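You operate a simulated robot arm through the tools that you are given. There is no shell and no other tool. Be economical: measure what you need, move in short steps, check, and stop when the job is done.

You run a simulated robot arm. Do the job below in one go: nothing can be reset, and whatever is moved stays where it is left.

Task
Rule a purple line at mark D on the small board.
Fine: tighten the yellow knob before you draw, leave rule and knob so; one line, 8 cm or more; put the pencil back. Set down upright: what you pick out.

The check looks at the end state, three seconds after you hand in, the way a careful person would. Anything else that was tipped, shoved, dropped, spilled or broken makes it a failure.

Robot
A 7-joint arm with a two-finger parallel gripper, fixed in place. Base frame: the origin is at the foot of the arm, x ahead of it, y to its left, z up; the work surface is at about z = 0.74. Units: m, degrees, N and s.
With the tool pointing down near the work surface it reaches from about 0.44 to 0.92 m from the base axis. Its first joint turns from -115.0 to 115.0 degrees. Payload 3.91 kg.
The TCP is the grasp point between the finger pads, 0.03 m short of the fingertips. In the tool frame z runs along the fingers and y along their closing line. Largest opening 0.11 m; finger width 0.02, thickness 0.01; the body of the gripper, 0.048 by 0.112 m, starts 0.055 m behind the TCP.
Orientation is told as [roll, pitch, yaw] about the base's x, y, z axes, in that order, counted from this pose: with the fingers straight down and closing along the base's y, the tool's x points along the base's -x, its y along +y and its z along -z.

Tools
- The arm moves only by the tool drive_tool. Its argument "deltas" is a list of rows, each a list of 6 numbers: the shift along the base's x, y, z in units of 20 mm (1.0 is 20 mm), then the turn, a rotation vector about the base's x, y, z in units of 8 degrees (1.0 is 8 degrees). In form: [[tx, ty, tz, rx, ry, rz], ...]. A call has 1 to 12 rows; each row shifts and turns the commanded pose from where the row before left it. "claw" is the closure, from 0 (fully open) to 1 (shut), set as the call begins (left out, the last holds). A call with a number of a shift or a turn outside -1 to 1 is refused whole. Each row takes 0.2 s and may step no farther than 0.05 m and 8.6 degrees from the row before; otherwise, or with a gripper value out of range, the whole call is refused. A pose out of reach is approached as far as the arm can. The call stops where the force on the tool passes 80 N (or 10 N more than at its start, if that is more) or the arm is blocked; 0.2 s more then pass. The fingers move at their own pace (about 0.153 m/s each) and stop on an object; they squeeze with about 29 N. The grip force told is the motor's: it shows also when the fingers shut on nothing. Time passes only in rows, and 0.2 s behind the last, so rows that do not move let the fingers close. It gives the time, the measured TCP pose, the force on the tool (base axes), the opening and the grip force at its end, in the units of the frame above (readings bear some noise), with the torque about the TCP (base axes, N m) and any sound that the robot's microphone picked up.
- Cameras (640 x 400 px; columns grow to the right, rows downward): "scene" is fixed at [0.0516, 0.4975, 1.5166]; the picture's right is [-0.32, -0.95, 0.00], its down [-0.67, 0.23, -0.71] and it looks along [0.67, -0.23, -0.71] (base axes); focal length 308 px, centre (320, 200). "wrist" rides on the gripper at [0.072, 0.017, -0.103] in the tool frame; the picture's right is [-0.23, 0.97, 0.00], its down [-0.76, -0.18, -0.62] and it looks along [-0.61, -0.14, 0.78] (tool axes); focal length 222 px, centre (320, 200). There is no depth. A picture from a camera that has moved, and an enlarged one, comes with that camera's place and axes in the base frame and with its lens.
- camera(camera): a new picture of that camera. No time passes.
- move_column(by): slides the trunk up (or, below 0, down) by that many m; the arm rides with it, the base frame stays. It gives what a move gives, with no picture.
- zoom(camera, box): a new picture of the part [left, top, right, bottom] of that camera's present view, enlarged. No time passes.
- close_job(): hands the job in; it is judged then, once.

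Work in short steps. Places have to be worked out from the pictures, the camera data and where the tool is seen: move nearer, look again, correct. Check each grasp and each placing, and mend what went wrong. You have 120 turns and 84 pictures in all, those below and enlarged ones among them. Open the gripper and draw the arm clear of the work before you hand the job in, unless the task says otherwise; then end with one line.

The tools are called after "Emit:" as name(argument=value, ...) on one line, values as JSON. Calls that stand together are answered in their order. drive_tool: Moves the arm, as the interface text tells. Its arguments: {"type":"object","properties":{"deltas":{"type":"array","items":{"type":"array","items":{"type":"number"}}},"claw":{"type":"number"}},"required":["deltas"]} The other tools are called the same way: move_column (by) slides the trunk up or down; camera (camera) takes a picture; zoom (camera, box) takes an enlarged picture of a part of a camera's view; close_job () hands the job in.

At the start:

```text
time_s: 0.0
tool_pos: [0.5387, 0.3931, 1.1538]
tool_rot: [0.0, 0.0, 0.1]
ft_force: [-0.3, -0.5, 0.2]
moment: [-0.03, -0.02, 0.0]
gripper_width: 0.1098
grasp_force: 0.1
trunk travel left (down, up): [-0.725, 0.265]
```

scene: 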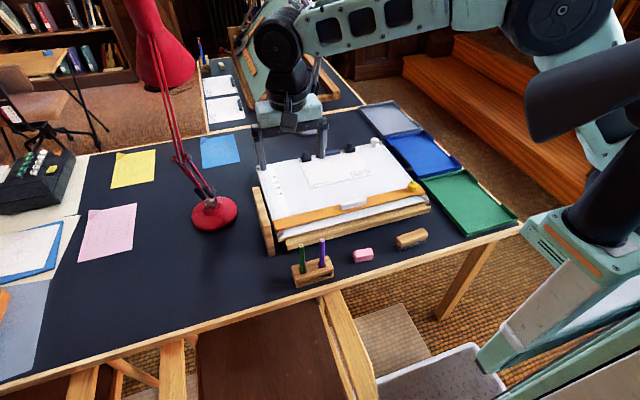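
wrist: 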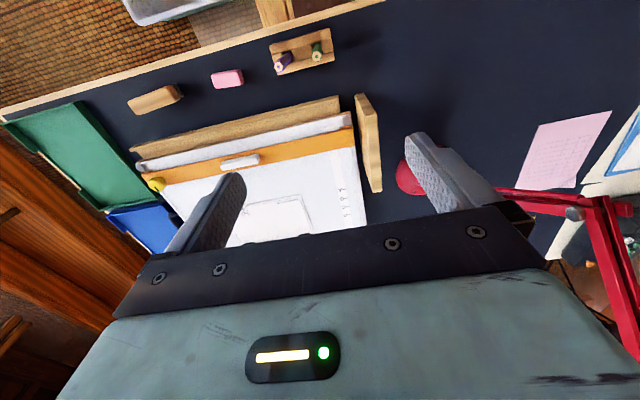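

I start with enlarged views of the board, to see the marks, the rule and the knob.

Emit:
zoom(camera="scene", box=[240, 120, 440, 290])

Emit:
zoom(camera="wrist", box=[110, 30, 400, 250])

```text
2.35 times, centred on (340, 205) of scene
camera zoom: at [0.0516, 0.4975, 1.5166], right [-0.32, -0.95, 0.0], down [-0.67, 0.23, -0.71], along [0.67, -0.23, -0.71], focal length 725 px, centre (273, 188)
```

zoom: 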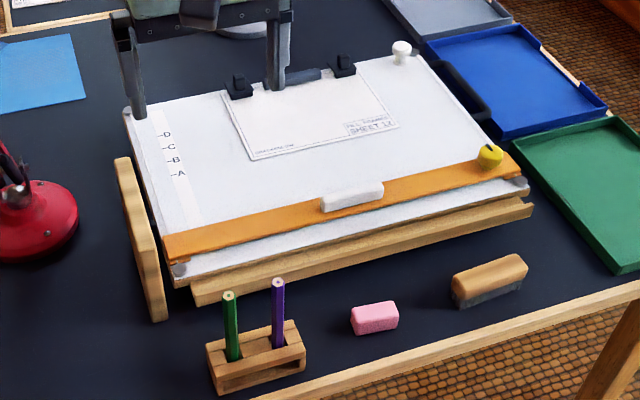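

```text
1.82 times, centred on (255, 140) of wrist
camera zoom: at [0.4663, 0.4097, 1.2571], right [0.23, 0.97, 0.0], down [0.76, -0.18, 0.62], along [0.61, -0.14, -0.78], focal length 404 px, centre (438, 309)
```

zoom: 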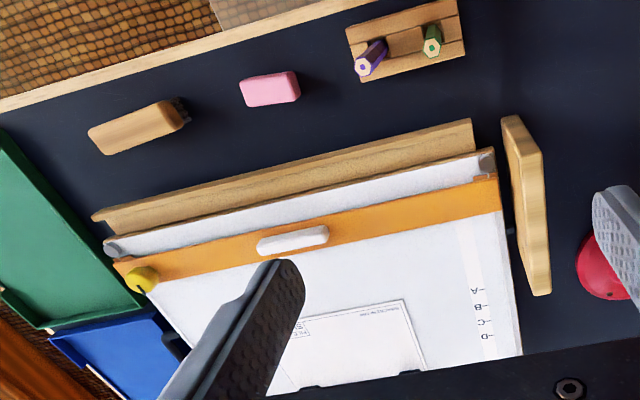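

There may be a second board at the back, so I look there and closer at the marks.

Emit:
zoom(camera="scene", box=[180, 20, 380, 145])

Emit:
zoom(camera="scene", box=[245, 125, 345, 190])

Emit:
zoom(camera="scene", box=[340, 125, 440, 225])

```text
3.20 times, centred on (280, 82) of scene
camera zoom: at [0.0516, 0.4975, 1.5166], right [-0.32, -0.95, 0.0], down [-0.67, 0.23, -0.71], along [0.67, -0.23, -0.71], focal length 986 px, centre (448, 576)
```

zoom: 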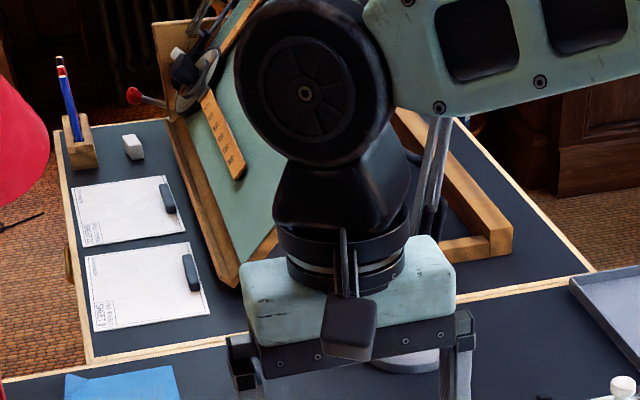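

```text
6.15 times, centred on (295, 158) of scene
camera zoom: at [0.0516, 0.4975, 1.5166], right [-0.32, -0.95, 0.0], down [-0.67, 0.23, -0.71], along [0.67, -0.23, -0.71], focal length 1897 px, centre (474, 462)
```

zoom: 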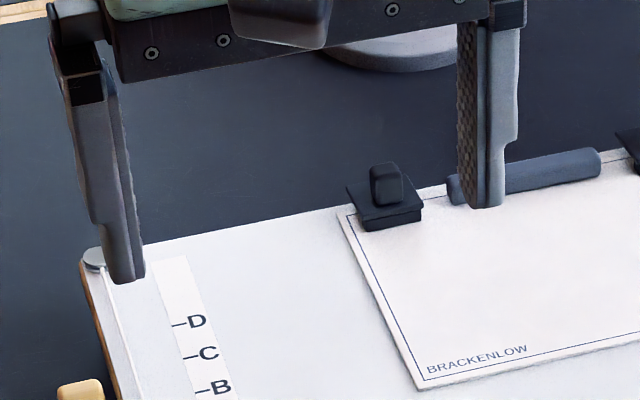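

```text
4.00 times, centred on (390, 175) of scene
camera zoom: at [0.0516, 0.4975, 1.5166], right [-0.32, -0.95, 0.0], down [-0.67, 0.23, -0.71], along [0.67, -0.23, -0.71], focal length 1233 px, centre (40, 300)
```

zoom: 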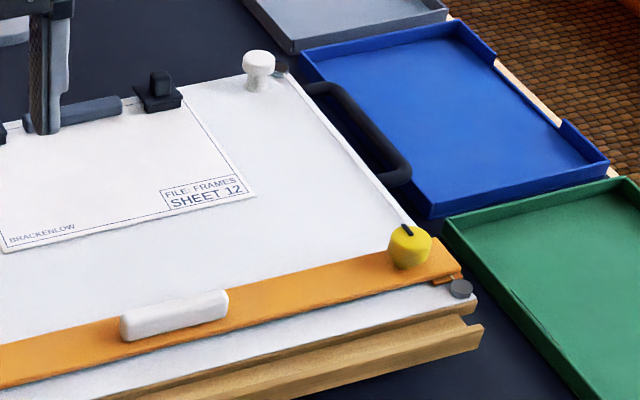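

The job is on the white board in front; the orange rule has to slide up to D, which is far from the base. I move the wrist camera over the board to measure its height and marks.

Emit:
drive_tool(deltas=[[0.96, -0.75, -0.3, 0, 0, 0], [0.96, -0.75, -0.3, 0, 0, 0], [0.96, -0.75, -0.3, 0, 0, 0], [0.96, -0.75, -0.3, 0, 0, 0], [0.96, -0.75, -0.3, 0, 0, 0], [0.96, -0.75, -0.3, 0, 0, 0], [0.96, -0.75, -0.3, 0, 0, 0], [0.96, -0.75, -0.3, 0, 0, 0], [0.96, -0.75, -0.3, 0, 0, 0], [0.96, -0.75, -0.3, 0, 0, 0], [0.96, -0.75, -0.3, 0, 0, 0], [0.96, -0.75, -0.3, 0, 0, 0]])

Emit:
camera(camera="wrist")

```text
time_s: 2.6
tool_pos: [0.7689, 0.2141, 1.0819]
tool_rot: [0.0, 0.0, 0.0]
ft_force: [-0.2, 0.0, 0.4]
moment: [-0.02, -0.02, 0.01]
gripper_width: 0.1099
grasp_force: 0.1
trunk travel left (down, up): [-0.725, 0.265]
```

```text
76 pictures are left
camera wrist: at [0.6966, 0.2315, 1.1852], right [0.23, 0.97, 0.0], down [0.76, -0.18, 0.62], along [0.61, -0.14, -0.78], focal length 222 px, centre (320, 200)
```

wrist: 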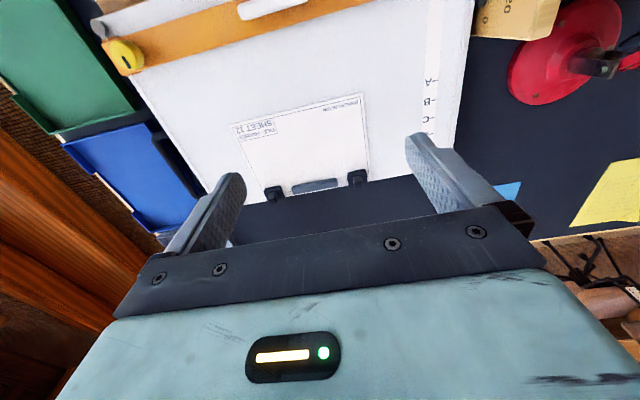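

Triangulated: sheet lower-left corner about (0.802, 0.277, 0.793), marks A..D at x about 0.808, 0.839, 0.868, 0.897, board top z about 0.79. Next I look closely at the rule, its handle and the knob.

Emit:
drive_tool(deltas=[[-0.6, -0.6, -0.95, 0, 0, 0], [-0.6, -0.6, -0.95, 0, 0, 0], [-0.6, -0.6, -0.95, 0, 0, 0], [-0.6, -0.6, -0.95, 0, 0, 0], [-0.6, -0.6, -0.95, 0, 0, 0], [-0.6, -0.6, -0.95, 0, 0, 0], [-0.6, -0.6, -0.95, 0, 0, 0], [-0.6, -0.6, -0.95, 0, 0, 0]])

Emit:
camera(camera="wrist")

Emit:
zoom(camera="scene", box=[250, 130, 440, 290])

```text
time_s: 4.4
tool_pos: [0.6702, 0.1173, 0.9309]
tool_rot: [0.0, 0.0, 0.1]
ft_force: [-0.8, 0.8, 0.1]
moment: [0.01, -0.04, -0.02]
gripper_width: 0.1102
grasp_force: 0.0
trunk travel left (down, up): [-0.725, 0.265]
```

```text
75 pictures are left
camera wrist: at [0.5981, 0.1345, 1.0339], right [0.23, 0.97, 0.0], down [0.76, -0.18, 0.62], along [0.61, -0.14, -0.78], focal length 222 px, centre (320, 200)
```

wrist: 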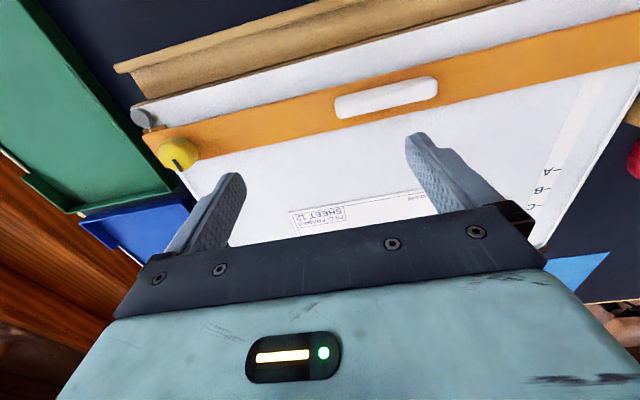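

```text
2.50 times, centred on (345, 210) of scene
camera zoom: at [0.0516, 0.4975, 1.5166], right [-0.32, -0.95, 0.0], down [-0.67, 0.23, -0.71], along [0.67, -0.23, -0.71], focal length 771 px, centre (258, 175)
```

zoom: 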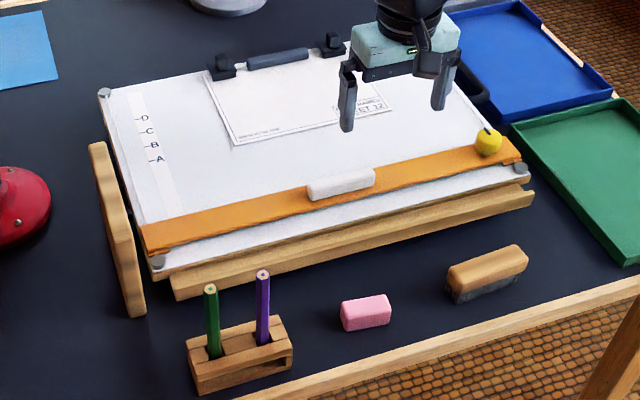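

The handle is about (0.662, 0.180), top z about 0.822, long along y; the knob about (0.664, -0.02). I turn the gripper 90° so that the fingers close along x, and go over the handle.

Emit:
drive_tool(deltas=[[-0.03, 0.262, 0, 0, 0, 0.9375], [-0.03, 0.262, 0, 0, 0, 0.9375], [-0.03, 0.262, 0, 0, 0, 0.9375], [-0.03, 0.262, 0, 0, 0, 0.9375], [-0.03, 0.262, 0, 0, 0, 0.9375], [-0.03, 0.262, 0, 0, 0, 0.9375], [-0.03, 0.262, 0, 0, 0, 0.9375], [-0.03, 0.262, 0, 0, 0, 0.9375], [-0.03, 0.262, 0, 0, 0, 0.9375], [-0.03, 0.262, 0, 0, 0, 0.9375], [-0.03, 0.262, 0, 0, 0, 0.9375], [-0.03, 0.262, 0, 0, 0, 0.9375]], claw=0.45)

Emit:
camera(camera="wrist")

Emit:
zoom(camera="scene", box=[250, 130, 440, 290])

```text
time_s: 7.0
tool_pos: [0.6665, 0.1788, 0.9294]
tool_rot: [-0.1, -0.1, 90.1]
ft_force: [-0.2, 0.2, -0.5]
moment: [-0.01, 0.0, 0.0]
gripper_width: 0.0604
grasp_force: 0.0
trunk travel left (down, up): [-0.725, 0.265]
```

```text
73 pictures are left
camera wrist: at [0.6493, 0.1074, 1.0332], right [-0.97, 0.23, 0.0], down [0.18, 0.76, 0.62], along [0.14, 0.61, -0.78], focal length 222 px, centre (320, 200)
```

wrist: 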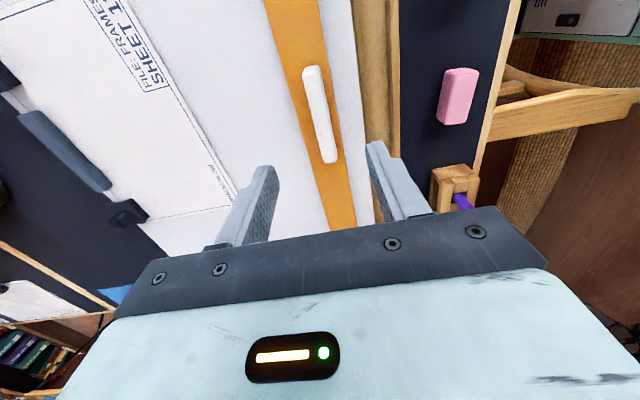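

```text
2.50 times, centred on (345, 210) of scene
camera zoom: at [0.0516, 0.4975, 1.5166], right [-0.32, -0.95, 0.0], down [-0.67, 0.23, -0.71], along [0.67, -0.23, -0.71], focal length 771 px, centre (258, 175)
```

zoom: 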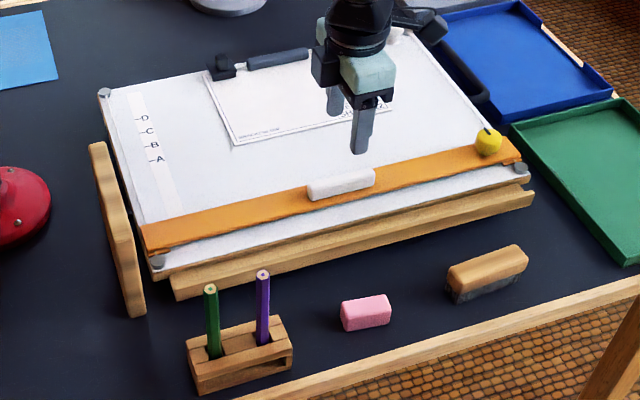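

The view confirms the handle at x about 0.665, between the fingers. I descend so that the tips straddle it above the rule.

Emit:
drive_tool(deltas=[[-0.02, 0, -0.9, 0, 0, 0], [-0.02, 0, -0.9, 0, 0, 0], [-0.02, 0, -0.9, 0, 0, 0], [-0.02, 0, -0.9, 0, 0, 0], [0, 0, -0.8, 0, 0, 0]])

Emit:
camera(camera="wrist")

Emit:
zoom(camera="scene", box=[300, 150, 400, 230])

```text
time_s: 8.2
tool_pos: [0.6654, 0.1788, 0.8421]
tool_rot: [-0.1, 0.1, 90.1]
ft_force: [0.1, 0.6, -0.4]
moment: [0.0, -0.02, -0.01]
gripper_width: 0.0605
grasp_force: 0.1
trunk travel left (down, up): [-0.725, 0.265]
```

```text
71 pictures are left
camera wrist: at [0.6484, 0.1061, 0.9457], right [-0.97, 0.23, 0.0], down [0.18, 0.76, 0.62], along [0.14, 0.61, -0.78], focal length 222 px, centre (320, 200)
```

wrist: 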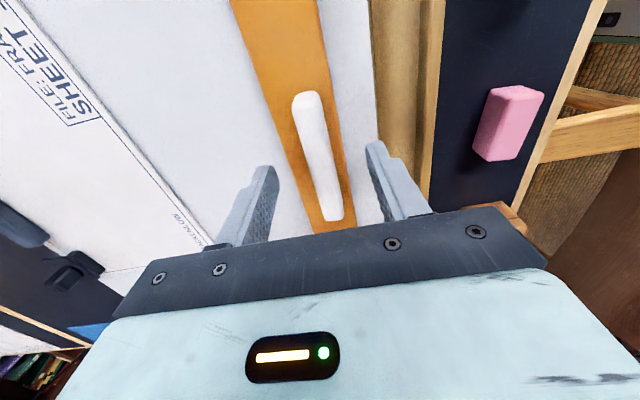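

```text
5.00 times, centred on (350, 190) of scene
camera zoom: at [0.0516, 0.4975, 1.5166], right [-0.32, -0.95, 0.0], down [-0.67, 0.23, -0.71], along [0.67, -0.23, -0.71], focal length 1541 px, centre (170, 250)
```

zoom: 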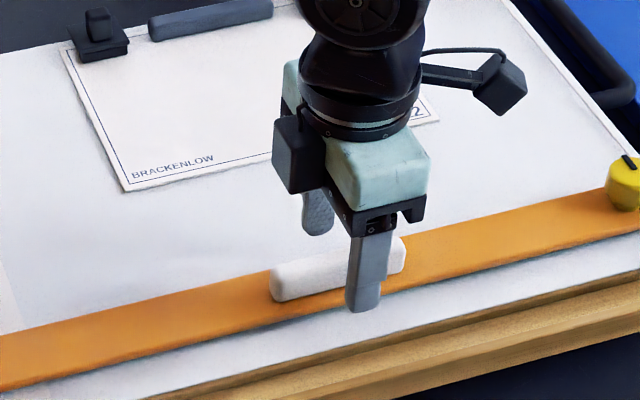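

Tips straddle the handle. I lower 6 mm more and close.

Emit:
drive_tool(deltas=[[0, 0, -0.3, 0, 0, 0], [0, 0, 0, 0, 0, 0]])

Emit:
drive_tool(deltas=[[0, 0, 0, 0, 0, 0], [0, 0, 0, 0, 0, 0], [0, 0, 0, 0, 0, 0]], claw=0.9)

```text
time_s: 8.8
tool_pos: [0.6659, 0.179, 0.8363]
tool_rot: [0.0, -0.1, 89.9]
ft_force: [0.0, -0.1, 0.6]
moment: [0.0, 0.01, 0.01]
gripper_width: 0.0603
grasp_force: 0.0
trunk travel left (down, up): [-0.725, 0.265]
```

```text
time_s: 9.6
tool_pos: [0.665, 0.1779, 0.8352]
tool_rot: [0.0, 0.1, 90.0]
ft_force: [-2.3, 0.2, -1.1]
moment: [-0.34, 0.02, -0.01]
gripper_width: 0.0159
grasp_force: 44.8
trunk travel left (down, up): [-0.725, 0.265]
```

Gripped (16 mm). I test-slide the rule 20 mm forward and read the force.

Emit:
drive_tool(deltas=[[0.5, 0, 0, 0, 0, 0], [0.5, 0, 0, 0, 0, 0]])

Emit:
zoom(camera="scene", box=[250, 130, 440, 290])

```text
time_s: 10.2
tool_pos: [0.6836, 0.1778, 0.8352]
tool_rot: [0.0, 0.1, 89.9]
ft_force: [-0.6, 3.1, -9.3]
moment: [-0.59, -0.35, -0.27]
gripper_width: 0.016
grasp_force: 44.8
trunk travel left (down, up): [-0.725, 0.265]
```

```text
2.50 times, centred on (345, 210) of scene
camera zoom: at [0.0516, 0.4975, 1.5166], right [-0.32, -0.95, 0.0], down [-0.67, 0.23, -0.71], along [0.67, -0.23, -0.71], focal length 771 px, centre (258, 175)
```

zoom: 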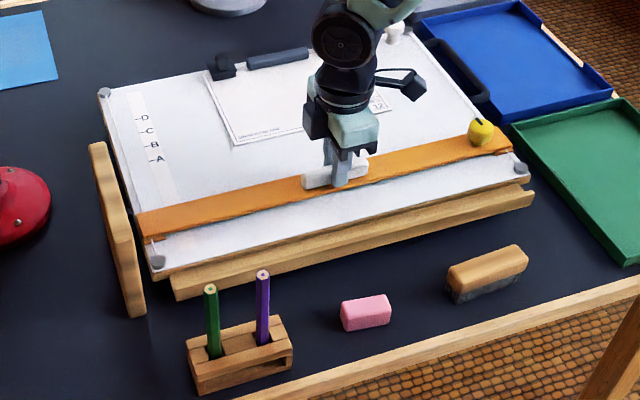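

The rule slides and the board stays. I go on another 20 mm at the same height to see how the vertical force develops.

Emit:
drive_tool(deltas=[[0.5, 0, 0, 0, 0, 0], [0.5, 0, 0, 0, 0, 0]])

```text
time_s: 10.8
tool_pos: [0.7049, 0.1788, 0.8359]
tool_rot: [0.1, -0.1, 90.0]
ft_force: [0.7, 6.0, -14.1]
moment: [-0.6, -0.86, -0.46]
gripper_width: 0.0158
grasp_force: 44.7
trunk travel left (down, up): [-0.725, 0.265]
```

The vertical force grows as I move, so the board slopes a little. I raise 1.5 mm to see which sign relieves it.

Emit:
drive_tool(deltas=[[0, 0, 0.075, 0, 0, 0], [0, 0, 0, 0, 0, 0]])

```text
time_s: 11.4
tool_pos: [0.706, 0.1781, 0.8368]
tool_rot: [0.1, 0.0, 90.0]
ft_force: [3.0, 6.4, -24.4]
moment: [0.84, -1.05, -0.29]
gripper_width: 0.0161
grasp_force: 45.7
trunk travel left (down, up): [-0.725, 0.265]
```

Raising makes it worse, so the rule drops slightly as it goes forward. I lower 3.5 mm and shift 1 mm to +y.

Emit:
drive_tool(deltas=[[0, 0.05, -0.1, 0, 0, 0], [0, 0, -0.075, 0, 0, 0], [0, 0, 0, 0, 0, 0]])

```text
time_s: 12.2
tool_pos: [0.7059, 0.1778, 0.8355]
tool_rot: [0.0, 0.1, 90.0]
ft_force: [-0.6, -8.0, 13.7]
moment: [-1.32, 0.4, 0.22]
gripper_width: 0.0155
grasp_force: 45.5
trunk travel left (down, up): [-0.725, 0.265]
```

Overshot: stiffness is about 11 N/mm. I raise 1.2 mm, go back 0.5 mm in y, then move forward in finer steps.

Emit:
drive_tool(deltas=[[0, -0.028, 0.06, 0, 0, 0], [0, 0, 0, 0, 0, 0]])

Emit:
drive_tool(deltas=[[0.5, 0.01, -0.02, 0, 0, 0], [0.5, 0.01, -0.02, 0, 0, 0], [0.5, 0.01, -0.02, 0, 0, 0], [0.5, 0.01, -0.02, 0, 0, 0]])

```text
time_s: 12.8
tool_pos: [0.7048, 0.1782, 0.8366]
tool_rot: [0.0, 0.0, 90.0]
ft_force: [2.3, -8.5, 15.8]
moment: [-1.25, 0.01, 0.31]
gripper_width: 0.0153
grasp_force: 45.5
trunk travel left (down, up): [-0.725, 0.265]
```

```text
time_s: 13.8
tool_pos: [0.747, 0.1783, 0.8365]
tool_rot: [-0.2, 0.0, 89.9]
ft_force: [1.7, -20.9, 34.9]
moment: [-0.95, 0.61, 0.53]
gripper_width: 0.0157
grasp_force: 44.8
trunk travel left (down, up): [-0.725, 0.265]
```

The slope is nearly nil after all; the force came from my own lowering. I raise and then regrip to clear the stored force.

Emit:
drive_tool(deltas=[[0, -0.05, 0.1, 0, 0, 0], [0, -0.03, 0.05, 0, 0, 0], [0, 0, 0, 0, 0, 0]])

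Emit:
drive_tool(deltas=[[0, 0, 0, 0, 0, 0], [0, 0, 0, 0, 0, 0]], claw=0.8)

Emit:
camera(camera="scene")

```text
time_s: 14.6
tool_pos: [0.7447, 0.1781, 0.8354]
tool_rot: [0.1, -0.1, 90.1]
ft_force: [0.4, -10.0, 9.7]
moment: [0.19, -0.34, -0.08]
gripper_width: 0.0159
grasp_force: 45.0
trunk travel left (down, up): [-0.725, 0.265]
```

```text
time_s: 15.2
tool_pos: [0.7455, 0.1792, 0.8367]
tool_rot: [0.0, 0.0, 90.0]
ft_force: [0.8, -0.4, 0.2]
moment: [-0.01, -0.02, -0.01]
gripper_width: 0.0218
grasp_force: 0.0
trunk travel left (down, up): [-0.725, 0.265]
```

```text
68 pictures are left
```

scene: 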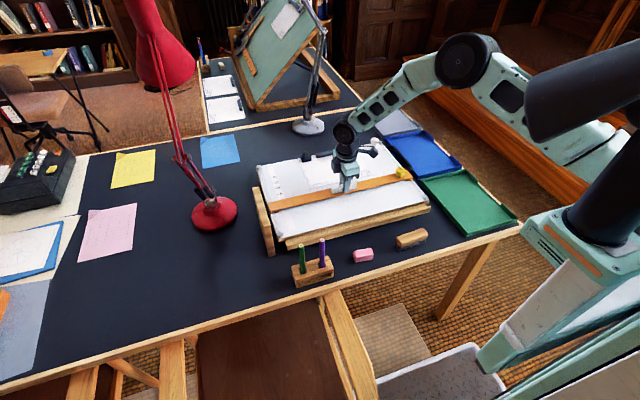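

Loosened to a fork with 3 mm play each side, force is zero. I push the rule on 110 mm this way, without vertical coupling.

Emit:
drive_tool(deltas=[[0.5, 0, 0, 0, 0, 0], [0.5, 0, 0, 0, 0, 0], [0.5, 0, 0, 0, 0, 0], [0.5, 0, 0, 0, 0, 0], [0.5, 0, 0, 0, 0, 0], [0.5, 0, 0, 0, 0, 0], [0.5, 0, 0, 0, 0, 0], [0.5, 0, 0, 0, 0, 0], [0.5, 0, 0, 0, 0, 0], [0.5, 0, 0, 0, 0, 0], [0.5, 0, 0, 0, 0, 0]])

Emit:
zoom(camera="scene", box=[245, 125, 435, 245])

Emit:
zoom(camera="scene", box=[250, 145, 330, 195])

```text
time_s: 17.6
tool_pos: [0.8554, 0.1775, 0.8364]
tool_rot: [0.1, 0.0, 90.0]
ft_force: [-0.6, 0.3, -0.2]
moment: [-0.04, 0.02, 0.03]
gripper_width: 0.0218
grasp_force: 0.2
trunk travel left (down, up): [-0.725, 0.265]
```

```text
3.33 times, centred on (340, 185) of scene
camera zoom: at [0.0516, 0.4975, 1.5166], right [-0.32, -0.95, 0.0], down [-0.67, 0.23, -0.71], along [0.67, -0.23, -0.71], focal length 1027 px, centre (253, 250)
```

zoom: 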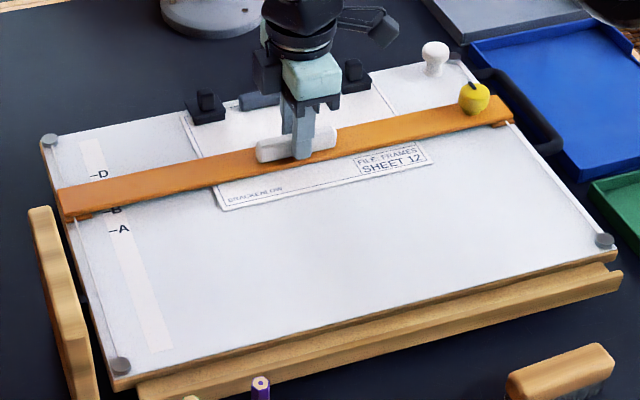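

```text
8.00 times, centred on (290, 170) of scene
camera zoom: at [0.0516, 0.4975, 1.5166], right [-0.32, -0.95, 0.0], down [-0.67, 0.23, -0.71], along [0.67, -0.23, -0.71], focal length 2466 px, centre (560, 440)
```

zoom: 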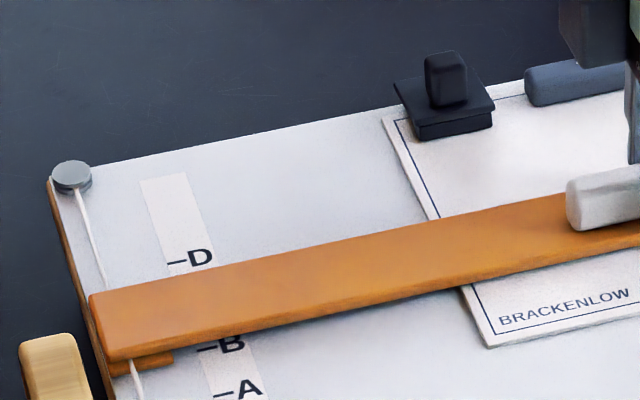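

The rule is about 17 mm short of D (allowing for rule thickness). I push 13 mm more, then lift straight up for an overhead check with the wrist camera.

Emit:
drive_tool(deltas=[[0.3, 0, 0, 0, 0, 0], [0.35, 0, 0, 0, 0, 0], [0, 0, 0, 0, 0, 0]])

Emit:
drive_tool(deltas=[[0, 0, 1, 0, 0, 0], [0, 0, 1, 0, 0, 0], [0, 0, 1, 0, 0, 0], [0.2, 0.2, 1, 0, 0, 0], [0.2, 0.2, 1, 0, 0, 0], [0.2, 0.2, 1, 0, 0, 0], [0.2, 0.2, 1, 0, 0, 0], [0.2, 0.2, 1, 0, 0, 0], [0.2, 0.2, 1, 0, 0, 0], [0.2, 0.2, 1, 0, 0, 0], [0.2, 0.2, 1, 0, 0, 0]])

Emit:
drive_tool(deltas=[[0, 0.5, 0.5, 0, 0, 0], [0, 0.5, 0.5, 0, 0, 0], [0, 0, 0, 0, 0, 0]], claw=0)

Emit:
camera(camera="wrist")

```text
time_s: 18.4
tool_pos: [0.8689, 0.1784, 0.836]
tool_rot: [0.0, -0.1, 89.9]
ft_force: [-0.2, 1.0, 0.1]
moment: [-0.01, -0.01, 0.0]
gripper_width: 0.0218
grasp_force: 0.1
trunk travel left (down, up): [-0.725, 0.265]
```

```text
time_s: 20.8
tool_pos: [0.8618, 0.1946, 1.0532]
tool_rot: [0.0, 0.0, 89.9]
ft_force: [-0.6, -0.2, 0.6]
moment: [0.02, -0.01, 0.0]
gripper_width: 0.0221
grasp_force: 0.0
out of reach, approached as far as the arm can: row 6, 7, 8, 9, 10, 11
trunk travel left (down, up): [-0.725, 0.265]
```

```text
time_s: 21.6
tool_pos: [0.8498, 0.2092, 1.0725]
tool_rot: [0.0, 0.0, 89.9]
ft_force: [-0.1, -0.4, 0.0]
moment: [-0.02, -0.06, 0.01]
gripper_width: 0.1099
grasp_force: 0.1
out of reach, approached as far as the arm can: row 1, 2
trunk travel left (down, up): [-0.725, 0.265]
```

```text
65 pictures are left
camera wrist: at [0.8333, 0.1372, 1.175], right [-0.97, 0.23, 0.0], down [0.18, 0.76, 0.62], along [0.14, 0.61, -0.78], focal length 222 px, centre (320, 200)
```

wrist: 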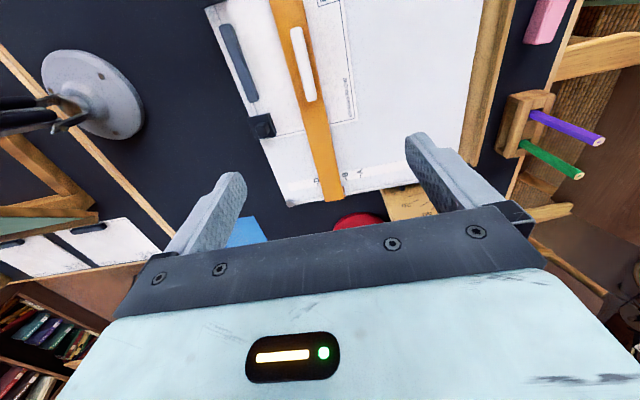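

D tick is visible just above the rule edge; I enlarge it here and in the scene view.

Emit:
zoom(camera="wrist", box=[270, 140, 370, 210])

Emit:
zoom(camera="scene", box=[250, 145, 330, 195])

```text
5.71 times, centred on (320, 175) of wrist
camera zoom: at [0.8333, 0.1372, 1.175], right [-0.97, 0.23, 0.0], down [0.18, 0.76, 0.62], along [0.14, 0.61, -0.78], focal length 1269 px, centre (320, 343)
```

zoom: 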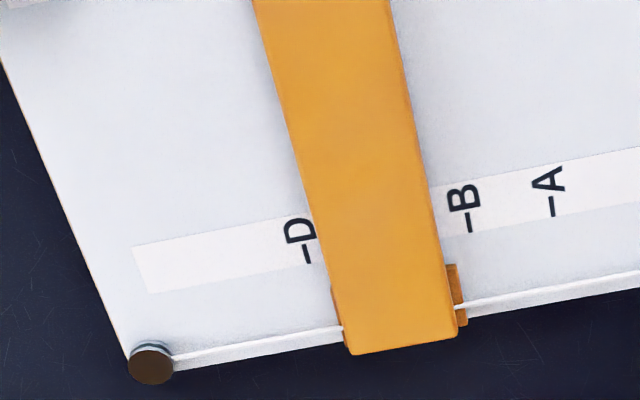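

```text
8.00 times, centred on (290, 170) of scene
camera zoom: at [0.0516, 0.4975, 1.5166], right [-0.32, -0.95, 0.0], down [-0.67, 0.23, -0.71], along [0.67, -0.23, -0.71], focal length 2466 px, centre (560, 440)
```

zoom: 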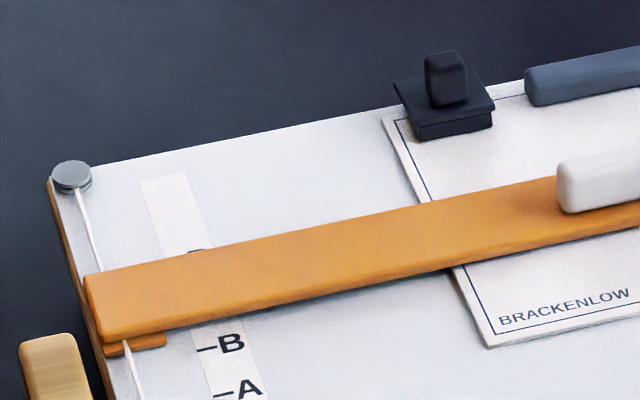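

The gap to D is about 5 mm (4.7 mm seen plus a little parallax). I return above the handle, whose centre is now at x about 0.866, and narrow the fork.

Emit:
drive_tool(deltas=[[0, -0.5, -1, 0, 0, 0], [0, -0.5, -1, 0, 0, 0], [0, -0.5, -1, 0, 0, 0], [0, 0, -1, 0, 0, 0], [0.3, 0, -1, 0, 0, 0], [0.3, 0, -1, 0, 0, 0], [0.2, 0, -1, 0, 0, 0], [0, 0, 0, 0, 0, 0]], claw=0.78)

```text
time_s: 23.4
tool_pos: [0.8671, 0.1778, 0.9303]
tool_rot: [0.1, -0.1, 90.1]
ft_force: [-0.2, 1.0, -0.1]
moment: [-0.01, -0.03, -0.04]
gripper_width: 0.0242
grasp_force: 0.0
trunk travel left (down, up): [-0.725, 0.265]
```

Back over the handle; I descend with the fork centred.

Emit:
drive_tool(deltas=[[0, 0, -1, 0, 0, 0], [0, 0, -1, 0, 0, 0], [0, 0, -1, 0, 0, 0], [0, 0, -0.8, 0, 0, 0], [0, 0, -0.5, 0, 0, 0], [0, 0, -0.4, 0, 0, 0], [0, 0, 0, 0, 0, 0]])

```text
time_s: 25.0
tool_pos: [0.8673, 0.1784, 0.8352]
tool_rot: [0.0, 0.0, 90.0]
ft_force: [0.7, 0.3, 0.9]
moment: [0.01, 0.01, 0.0]
gripper_width: 0.0241
grasp_force: 0.2
trunk travel left (down, up): [-0.725, 0.265]
```

I close gently on the handle to centre it and move it forward 4 mm.

Emit:
drive_tool(deltas=[[0, 0, 0, 0, 0, 0], [0, 0, 0, 0, 0, 0], [0.2, 0, 0, 0, 0, 0], [0, 0, 0, 0, 0, 0]], claw=0.9)

Emit:
drive_tool(deltas=[[0, 0, 0, 0, 0, 0], [0, 0, 0, 0, 0, 0]], claw=0.75)

Emit:
zoom(camera="scene", box=[250, 145, 330, 195])

Emit:
camera(camera="wrist")

```text
time_s: 26.0
tool_pos: [0.8682, 0.1781, 0.8352]
tool_rot: [-0.1, 0.0, 90.1]
ft_force: [-2.2, -0.2, -2.5]
moment: [-0.08, -0.02, -0.09]
gripper_width: 0.0157
grasp_force: 45.1
trunk travel left (down, up): [-0.725, 0.265]
```

```text
time_s: 26.6
tool_pos: [0.8688, 0.179, 0.8363]
tool_rot: [0.0, 0.0, 90.0]
ft_force: [0.0, -0.6, 0.7]
moment: [-0.01, 0.02, -0.02]
gripper_width: 0.0274
grasp_force: 0.0
trunk travel left (down, up): [-0.725, 0.265]
```

```text
8.00 times, centred on (290, 170) of scene
camera zoom: at [0.0516, 0.4975, 1.5166], right [-0.32, -0.95, 0.0], down [-0.67, 0.23, -0.71], along [0.67, -0.23, -0.71], focal length 2466 px, centre (560, 440)
```

zoom: 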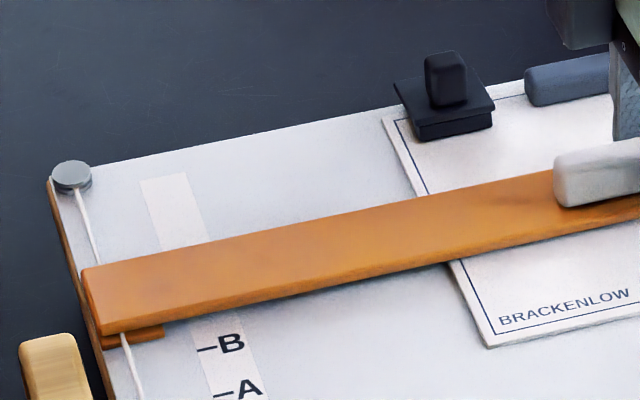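

```text
61 pictures are left
camera wrist: at [0.8531, 0.1066, 0.9393], right [-0.97, 0.23, 0.0], down [0.18, 0.76, 0.62], along [0.14, 0.61, -0.78], focal length 222 px, centre (320, 200)
```

wrist: 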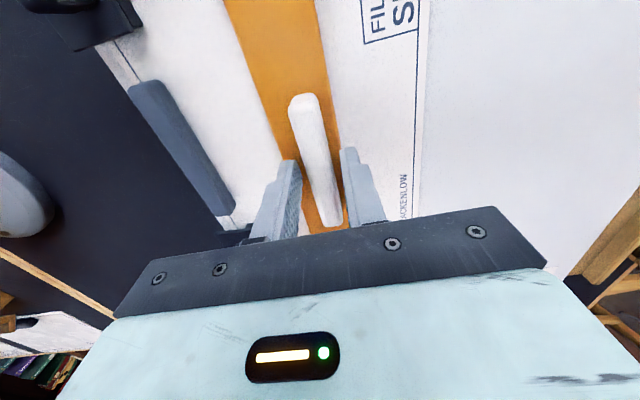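

The rule advanced about 4 mm. I lift for the same overhead check.

Emit:
drive_tool(deltas=[[0, 0, 1, 0, 0, 0], [0, 0, 1, 0, 0, 0], [0, 0, 1, 0, 0, 0], [0, 0.3, 1, 0, 0, 0], [0, 0.3, 1, 0, 0, 0], [0, 0.3, 1, 0, 0, 0], [0, 0.3, 1, 0, 0, 0], [0, 0.3, 1, 0, 0, 0], [0, 0.3, 1, 0, 0, 0], [0, 0.3, 1, 0, 0, 0]])

Emit:
drive_tool(deltas=[[0, 0, 0, 0, 0, 0], [0, 0, 0, 0, 0, 0]], claw=0)

Emit:
zoom(camera="wrist", box=[270, 140, 370, 210])

```text
time_s: 28.8
tool_pos: [0.8558, 0.214, 1.0373]
tool_rot: [0.0, 0.1, 90.0]
ft_force: [-1.1, 0.4, 0.0]
moment: [-0.01, -0.02, 0.0]
gripper_width: 0.0274
grasp_force: 0.0
out of reach, approached as far as the arm can: row 7, 9
trunk travel left (down, up): [-0.725, 0.265]
```

```text
time_s: 29.4
tool_pos: [0.8561, 0.2141, 1.0367]
tool_rot: [0.1, 0.0, 90.0]
ft_force: [-0.7, -0.4, -0.8]
moment: [-0.02, -0.03, 0.0]
gripper_width: 0.1101
grasp_force: 0.0
trunk travel left (down, up): [-0.725, 0.265]
```

```text
5.71 times, centred on (320, 175) of wrist
camera zoom: at [0.8389, 0.1421, 1.14], right [-0.97, 0.23, 0.0], down [0.18, 0.76, 0.62], along [0.14, 0.61, -0.78], focal length 1269 px, centre (320, 343)
```

zoom: 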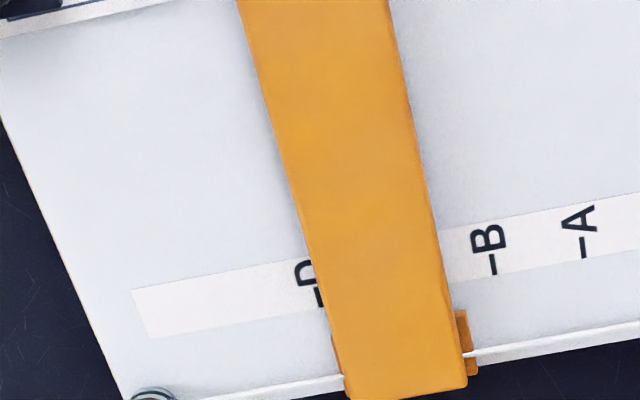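

The edge is now within about 1 mm of D. Next the knob: expected at about (0.868, -0.02); I go above it to look.

Emit:
drive_tool(deltas=[[0, -0.8, -0.35, 0, 0, 0], [0, -0.95, -0.35, 0, 0, 0], [0, -0.95, -0.35, 0, 0, 0], [0, -0.95, -0.35, 0, 0, 0], [0, -0.95, -0.35, 0, 0, 0], [0, -0.95, -0.35, 0, 0, 0], [0.1, -0.95, -0.35, 0, 0, 0], [0.1, -0.95, -0.35, 0, 0, 0], [0.1, -0.95, -0.35, 0, 0, 0], [0.1, -0.95, -0.35, 0, 0, 0], [0.1, -0.95, -0.35, 0, 0, 0], [0.1, -0.95, -0.35, 0, 0, 0]], claw=0.5)

Emit:
camera(camera="wrist")

Emit:
zoom(camera="scene", box=[340, 110, 440, 190])

```text
time_s: 32.0
tool_pos: [0.8704, -0.0078, 0.9515]
tool_rot: [0.0, 0.0, 90.1]
ft_force: [-0.6, 0.9, 0.8]
moment: [0.0, 0.01, -0.02]
gripper_width: 0.0551
grasp_force: 0.0
trunk travel left (down, up): [-0.725, 0.265]
```

```text
59 pictures are left
camera wrist: at [0.854, -0.0804, 1.0545], right [-0.97, 0.23, 0.0], down [0.18, 0.76, 0.62], along [0.14, 0.61, -0.78], focal length 222 px, centre (320, 200)
```

wrist: 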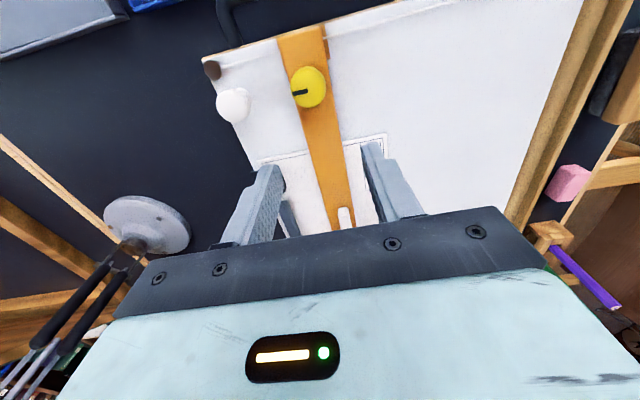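

```text
5.00 times, centred on (390, 150) of scene
camera zoom: at [0.0516, 0.4975, 1.5166], right [-0.32, -0.95, 0.0], down [-0.67, 0.23, -0.71], along [0.67, -0.23, -0.71], focal length 1541 px, centre (-30, 450)
```

zoom: 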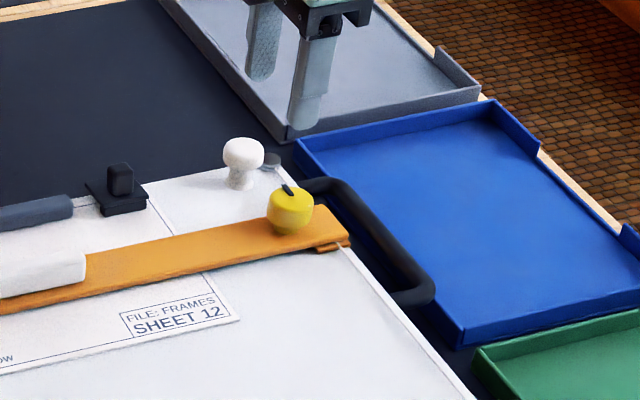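

Triangulated knob: centre (0.875, -0.037), top z 0.837, about 32 mm wide, pointer towards +x. I centre over it and descend with the fingers 55 mm open.

Emit:
drive_tool(deltas=[[0.12, -0.75, 0, 0, 0, 0], [0.12, -0.7, 0, 0, 0, 0], [0, 0, -0.8, 0, 0, 0], [0, 0, -0.8, 0, 0, 0], [0, 0, -0.8, 0, 0, 0], [0, 0, 0, 0, 0, 0]])

Emit:
camera(camera="wrist")

Emit:
zoom(camera="scene", box=[340, 110, 440, 190])

```text
time_s: 33.4
tool_pos: [0.8788, -0.0398, 0.9029]
tool_rot: [-0.1, -0.1, 90.0]
ft_force: [0.3, -0.4, -0.2]
moment: [-0.01, 0.01, -0.01]
gripper_width: 0.0549
grasp_force: 0.0
trunk travel left (down, up): [-0.725, 0.265]
```

```text
57 pictures are left
camera wrist: at [0.8608, -0.1117, 1.0052], right [-0.97, 0.23, 0.0], down [0.18, 0.76, 0.62], along [0.14, 0.61, -0.78], focal length 222 px, centre (320, 200)
```

wrist: 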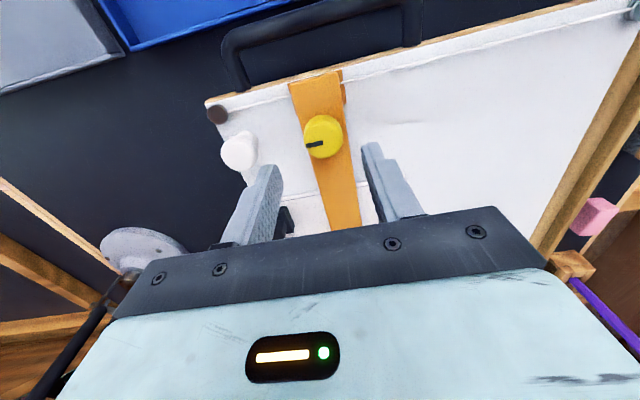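

```text
5.00 times, centred on (390, 150) of scene
camera zoom: at [0.0516, 0.4975, 1.5166], right [-0.32, -0.95, 0.0], down [-0.67, 0.23, -0.71], along [0.67, -0.23, -0.71], focal length 1541 px, centre (-30, 450)
```

zoom: 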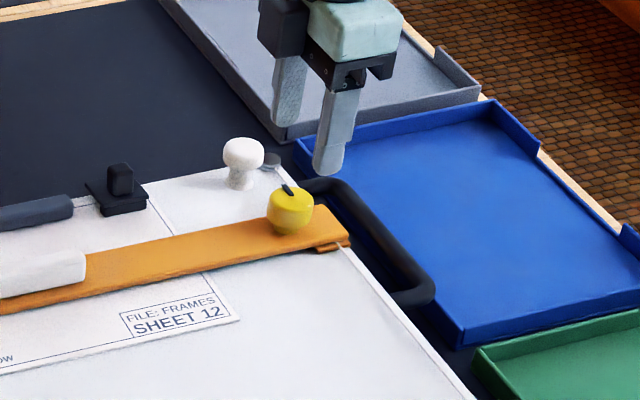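

Knob refined: (0.8755, -0.041). I correct x by -3 mm and descend to it.

Emit:
drive_tool(deltas=[[-0.15, -0.05, -0.6, 0, 0, 0], [0, 0, -0.8, 0, 0, 0], [0, 0, -0.8, 0, 0, 0], [0, 0, -0.8, 0, 0, 0], [0, 0, -0.3, 0, 0, 0], [0, 0, 0, 0, 0, 0]])

Emit:
drive_tool(deltas=[[0, 0, 0, 0, 0, 0], [0, 0, 0, 0, 0, 0], [0, 0, 0, 0, 0, 0]], claw=0.8)

Emit:
camera(camera="wrist")

```text
time_s: 34.8
tool_pos: [0.8721, -0.0391, 0.8358]
tool_rot: [0.0, -0.1, 90.0]
ft_force: [0.2, -0.2, 0.2]
moment: [0.02, -0.02, -0.03]
gripper_width: 0.0548
grasp_force: 0.1
trunk travel left (down, up): [-0.725, 0.265]
```

```text
time_s: 35.6
tool_pos: [0.8744, -0.0381, 0.8364]
tool_rot: [0.0, 0.0, 90.0]
ft_force: [0.3, 0.5, -0.5]
moment: [0.02, -0.07, -0.04]
gripper_width: 0.0332
grasp_force: 45.0
trunk travel left (down, up): [-0.725, 0.265]
```

```text
55 pictures are left
camera wrist: at [0.8561, -0.111, 0.9395], right [-0.97, 0.23, 0.0], down [0.18, 0.76, 0.62], along [0.14, 0.61, -0.78], focal length 222 px, centre (320, 200)
```

wrist: 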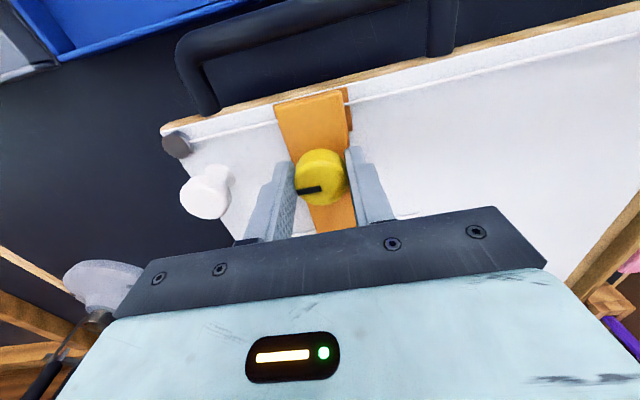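

The knob seems about 5 mm further to -y than the pads' centre. I loosen, shift, and grip again before turning.

Emit:
drive_tool(deltas=[[0, 0, 0, 0, 0, 0], [0, 0, 0, 0, 0, 0], [0.03, -0.22, 0, 0, 0, 0], [0, 0, 0, 0, 0, 0]], claw=0.55)

Emit:
drive_tool(deltas=[[0, 0, 0, 0, 0, 0], [0, 0, 0, 0, 0, 0], [0, 0, 0, 0, 0, 0]], claw=0.8)

Emit:
drive_tool(deltas=[[0, 0, 0, 0, 0, -0.75], [0, 0, 0, 0, 0, -0.75], [0, 0, 0, 0, 0, -0.75], [0, 0, 0, 0, 0, 0]])

```text
time_s: 36.6
tool_pos: [0.8729, -0.0446, 0.8369]
tool_rot: [0.0, 0.0, 90.1]
ft_force: [0.6, 0.1, -1.4]
moment: [-0.02, -0.04, 0.02]
gripper_width: 0.0495
grasp_force: 0.1
trunk travel left (down, up): [-0.725, 0.265]
```

```text
time_s: 37.4
tool_pos: [0.8734, -0.0442, 0.8363]
tool_rot: [0.1, -0.1, 89.9]
ft_force: [-2.4, 0.7, 0.2]
moment: [-0.03, 0.06, 0.04]
gripper_width: 0.0336
grasp_force: 44.6
trunk travel left (down, up): [-0.725, 0.265]
```

```text
time_s: 38.4
tool_pos: [0.8739, -0.0443, 0.8379]
tool_rot: [0.0, 0.0, 71.9]
ft_force: [-2.1, 1.2, -2.5]
moment: [0.39, -0.22, -0.01]
gripper_width: 0.0334
grasp_force: 45.3
trunk travel left (down, up): [-0.725, 0.265]
```

Turned 18° clockwise with almost no torque. I carry on.

Emit:
drive_tool(deltas=[[0, 0, 0, 0, 0, -0.9], [0, 0, 0, 0, 0, -0.9], [0, 0, 0, 0, 0, -0.9], [0, 0, 0, 0, 0, -0.9], [0, 0, 0, 0, 0, -0.9], [0, 0, 0, 0, 0, 0]])

Emit:
camera(camera="wrist")

```text
time_s: 39.8
tool_pos: [0.8734, -0.0416, 0.8368]
tool_rot: [0.2, 0.0, 36.1]
ft_force: [-3.0, 22.4, -3.8]
moment: [0.78, -0.11, 0.14]
gripper_width: 0.0334
grasp_force: 45.2
trunk travel left (down, up): [-0.725, 0.265]
```

```text
54 pictures are left
camera wrist: at [0.8053, -0.0697, 0.9408], right [-0.39, 0.92, 0.0], down [0.72, 0.3, 0.62], along [0.57, 0.24, -0.78], focal length 222 px, centre (320, 200)
```

wrist: 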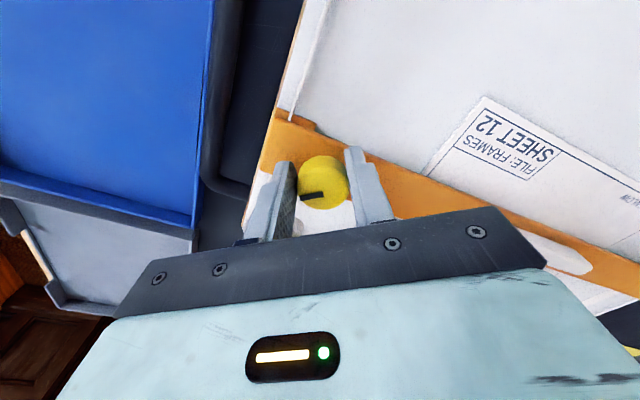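

The knob turns with the gripper (pointer keeps its place). The side force of 22 N says the axis is slightly to +y, so I shift 2 mm and go on turning.

Emit:
drive_tool(deltas=[[0, 0.1, 0, 0, 0, 0], [0, 0, 0, 0, 0, -0.9], [0, 0, 0, 0, 0, -0.9], [0, 0, 0, 0, 0, -0.9], [0, 0, 0, 0, 0, -0.9], [0, 0, 0, 0, 0, -0.9], [0, 0, 0, 0, 0, 0]])

```text
time_s: 41.4
tool_pos: [0.8733, -0.0356, 0.837]
tool_rot: [0.2, 0.1, 0.2]
ft_force: [-1.7, 30.9, 3.2]
moment: [0.75, 0.67, 0.22]
gripper_width: 0.0333
grasp_force: 45.1
trunk travel left (down, up): [-0.725, 0.265]
```

At this angle the pads centre on the knob, so its axis is about y = -0.036. I shift the command 5 mm and read again.

Emit:
drive_tool(deltas=[[0, 0.12, 0, 0, 0, 0], [0, 0.12, 0, 0, 0, 0], [0, 0, 0, 0, 0, 0]])

Emit:
drive_tool(deltas=[[0, 0, 0, 0, 0, -0.9], [0, 0, 0, 0, 0, -0.9], [0, 0, 0, 0, 0, -0.9], [0, 0, 0, 0, 0, 0]])

```text
time_s: 42.2
tool_pos: [0.8743, -0.0359, 0.8373]
tool_rot: [0.0, 0.0, -0.1]
ft_force: [-0.5, 18.4, 0.9]
moment: [0.64, -0.49, 0.17]
gripper_width: 0.0335
grasp_force: 44.3
trunk travel left (down, up): [-0.725, 0.265]
```

```text
time_s: 43.2
tool_pos: [0.872, -0.0328, 0.837]
tool_rot: [0.1, 0.2, -21.4]
ft_force: [-14.7, 28.2, 0.1]
moment: [0.91, 0.86, 0.9]
gripper_width: 0.0329
grasp_force: 45.6
trunk travel left (down, up): [-0.725, 0.265]
```

Torque about z now rises to 0.9 N m, so it is tightening. I check knob and rule in pictures.

Emit:
camera(camera="wrist")

Emit:
zoom(camera="scene", box=[245, 125, 435, 245])

```text
53 pictures are left
camera wrist: at [0.8108, 0.0104, 0.9407], right [0.57, 0.82, 0.0], down [0.65, -0.45, 0.62], along [0.51, -0.35, -0.79], focal length 222 px, centre (320, 200)
```

wrist: 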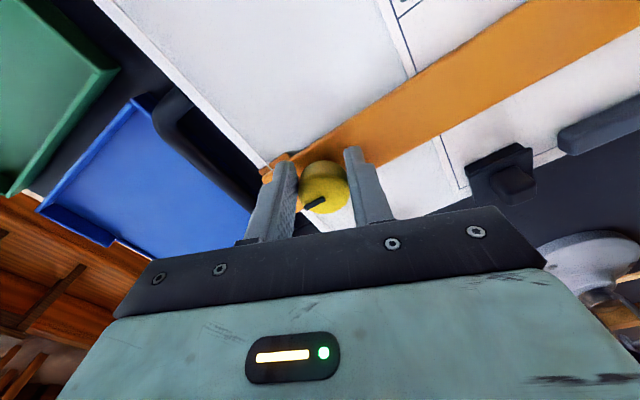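

```text
3.33 times, centred on (340, 185) of scene
camera zoom: at [0.0516, 0.4975, 1.5166], right [-0.32, -0.95, 0.0], down [-0.67, 0.23, -0.71], along [0.67, -0.23, -0.71], focal length 1027 px, centre (253, 250)
```

zoom: 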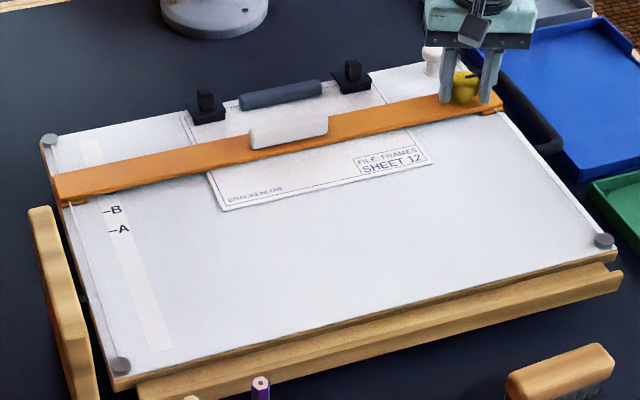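

The pointer now lies towards -y, a quarter turn from +x, and the pads have begun to slip on it: it looks like the stop. I turn 14° more to confirm.

Emit:
drive_tool(deltas=[[0, 0.1, 0, 0, 0, -0.9], [0.05, 0.05, 0, 0, 0, -0.9], [0, 0, 0, 0, 0, 0]])

Emit:
zoom(camera="wrist", box=[220, 120, 420, 245])

```text
time_s: 44.0
tool_pos: [0.8721, -0.0295, 0.8363]
tool_rot: [0.1, 0.5, -35.9]
ft_force: [-26.0, 31.6, -5.0]
moment: [0.84, 0.76, 0.44]
gripper_width: 0.032
grasp_force: 45.3
trunk travel left (down, up): [-0.725, 0.265]
```

```text
3.20 times, centred on (320, 182) of wrist
camera zoom: at [0.8234, 0.028, 0.9409], right [0.75, 0.66, 0.0], down [0.52, -0.59, 0.62], along [0.4, -0.47, -0.79], focal length 711 px, centre (320, 256)
```

zoom: 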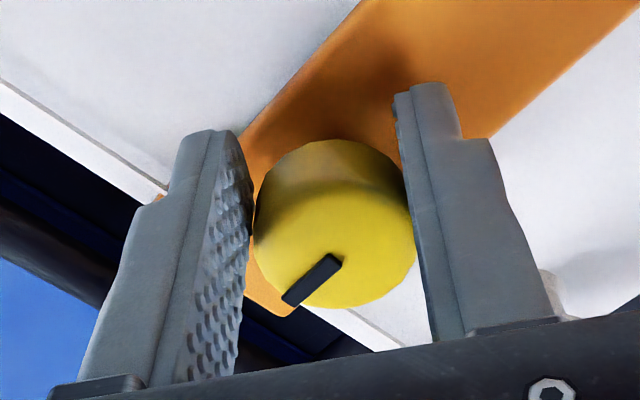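

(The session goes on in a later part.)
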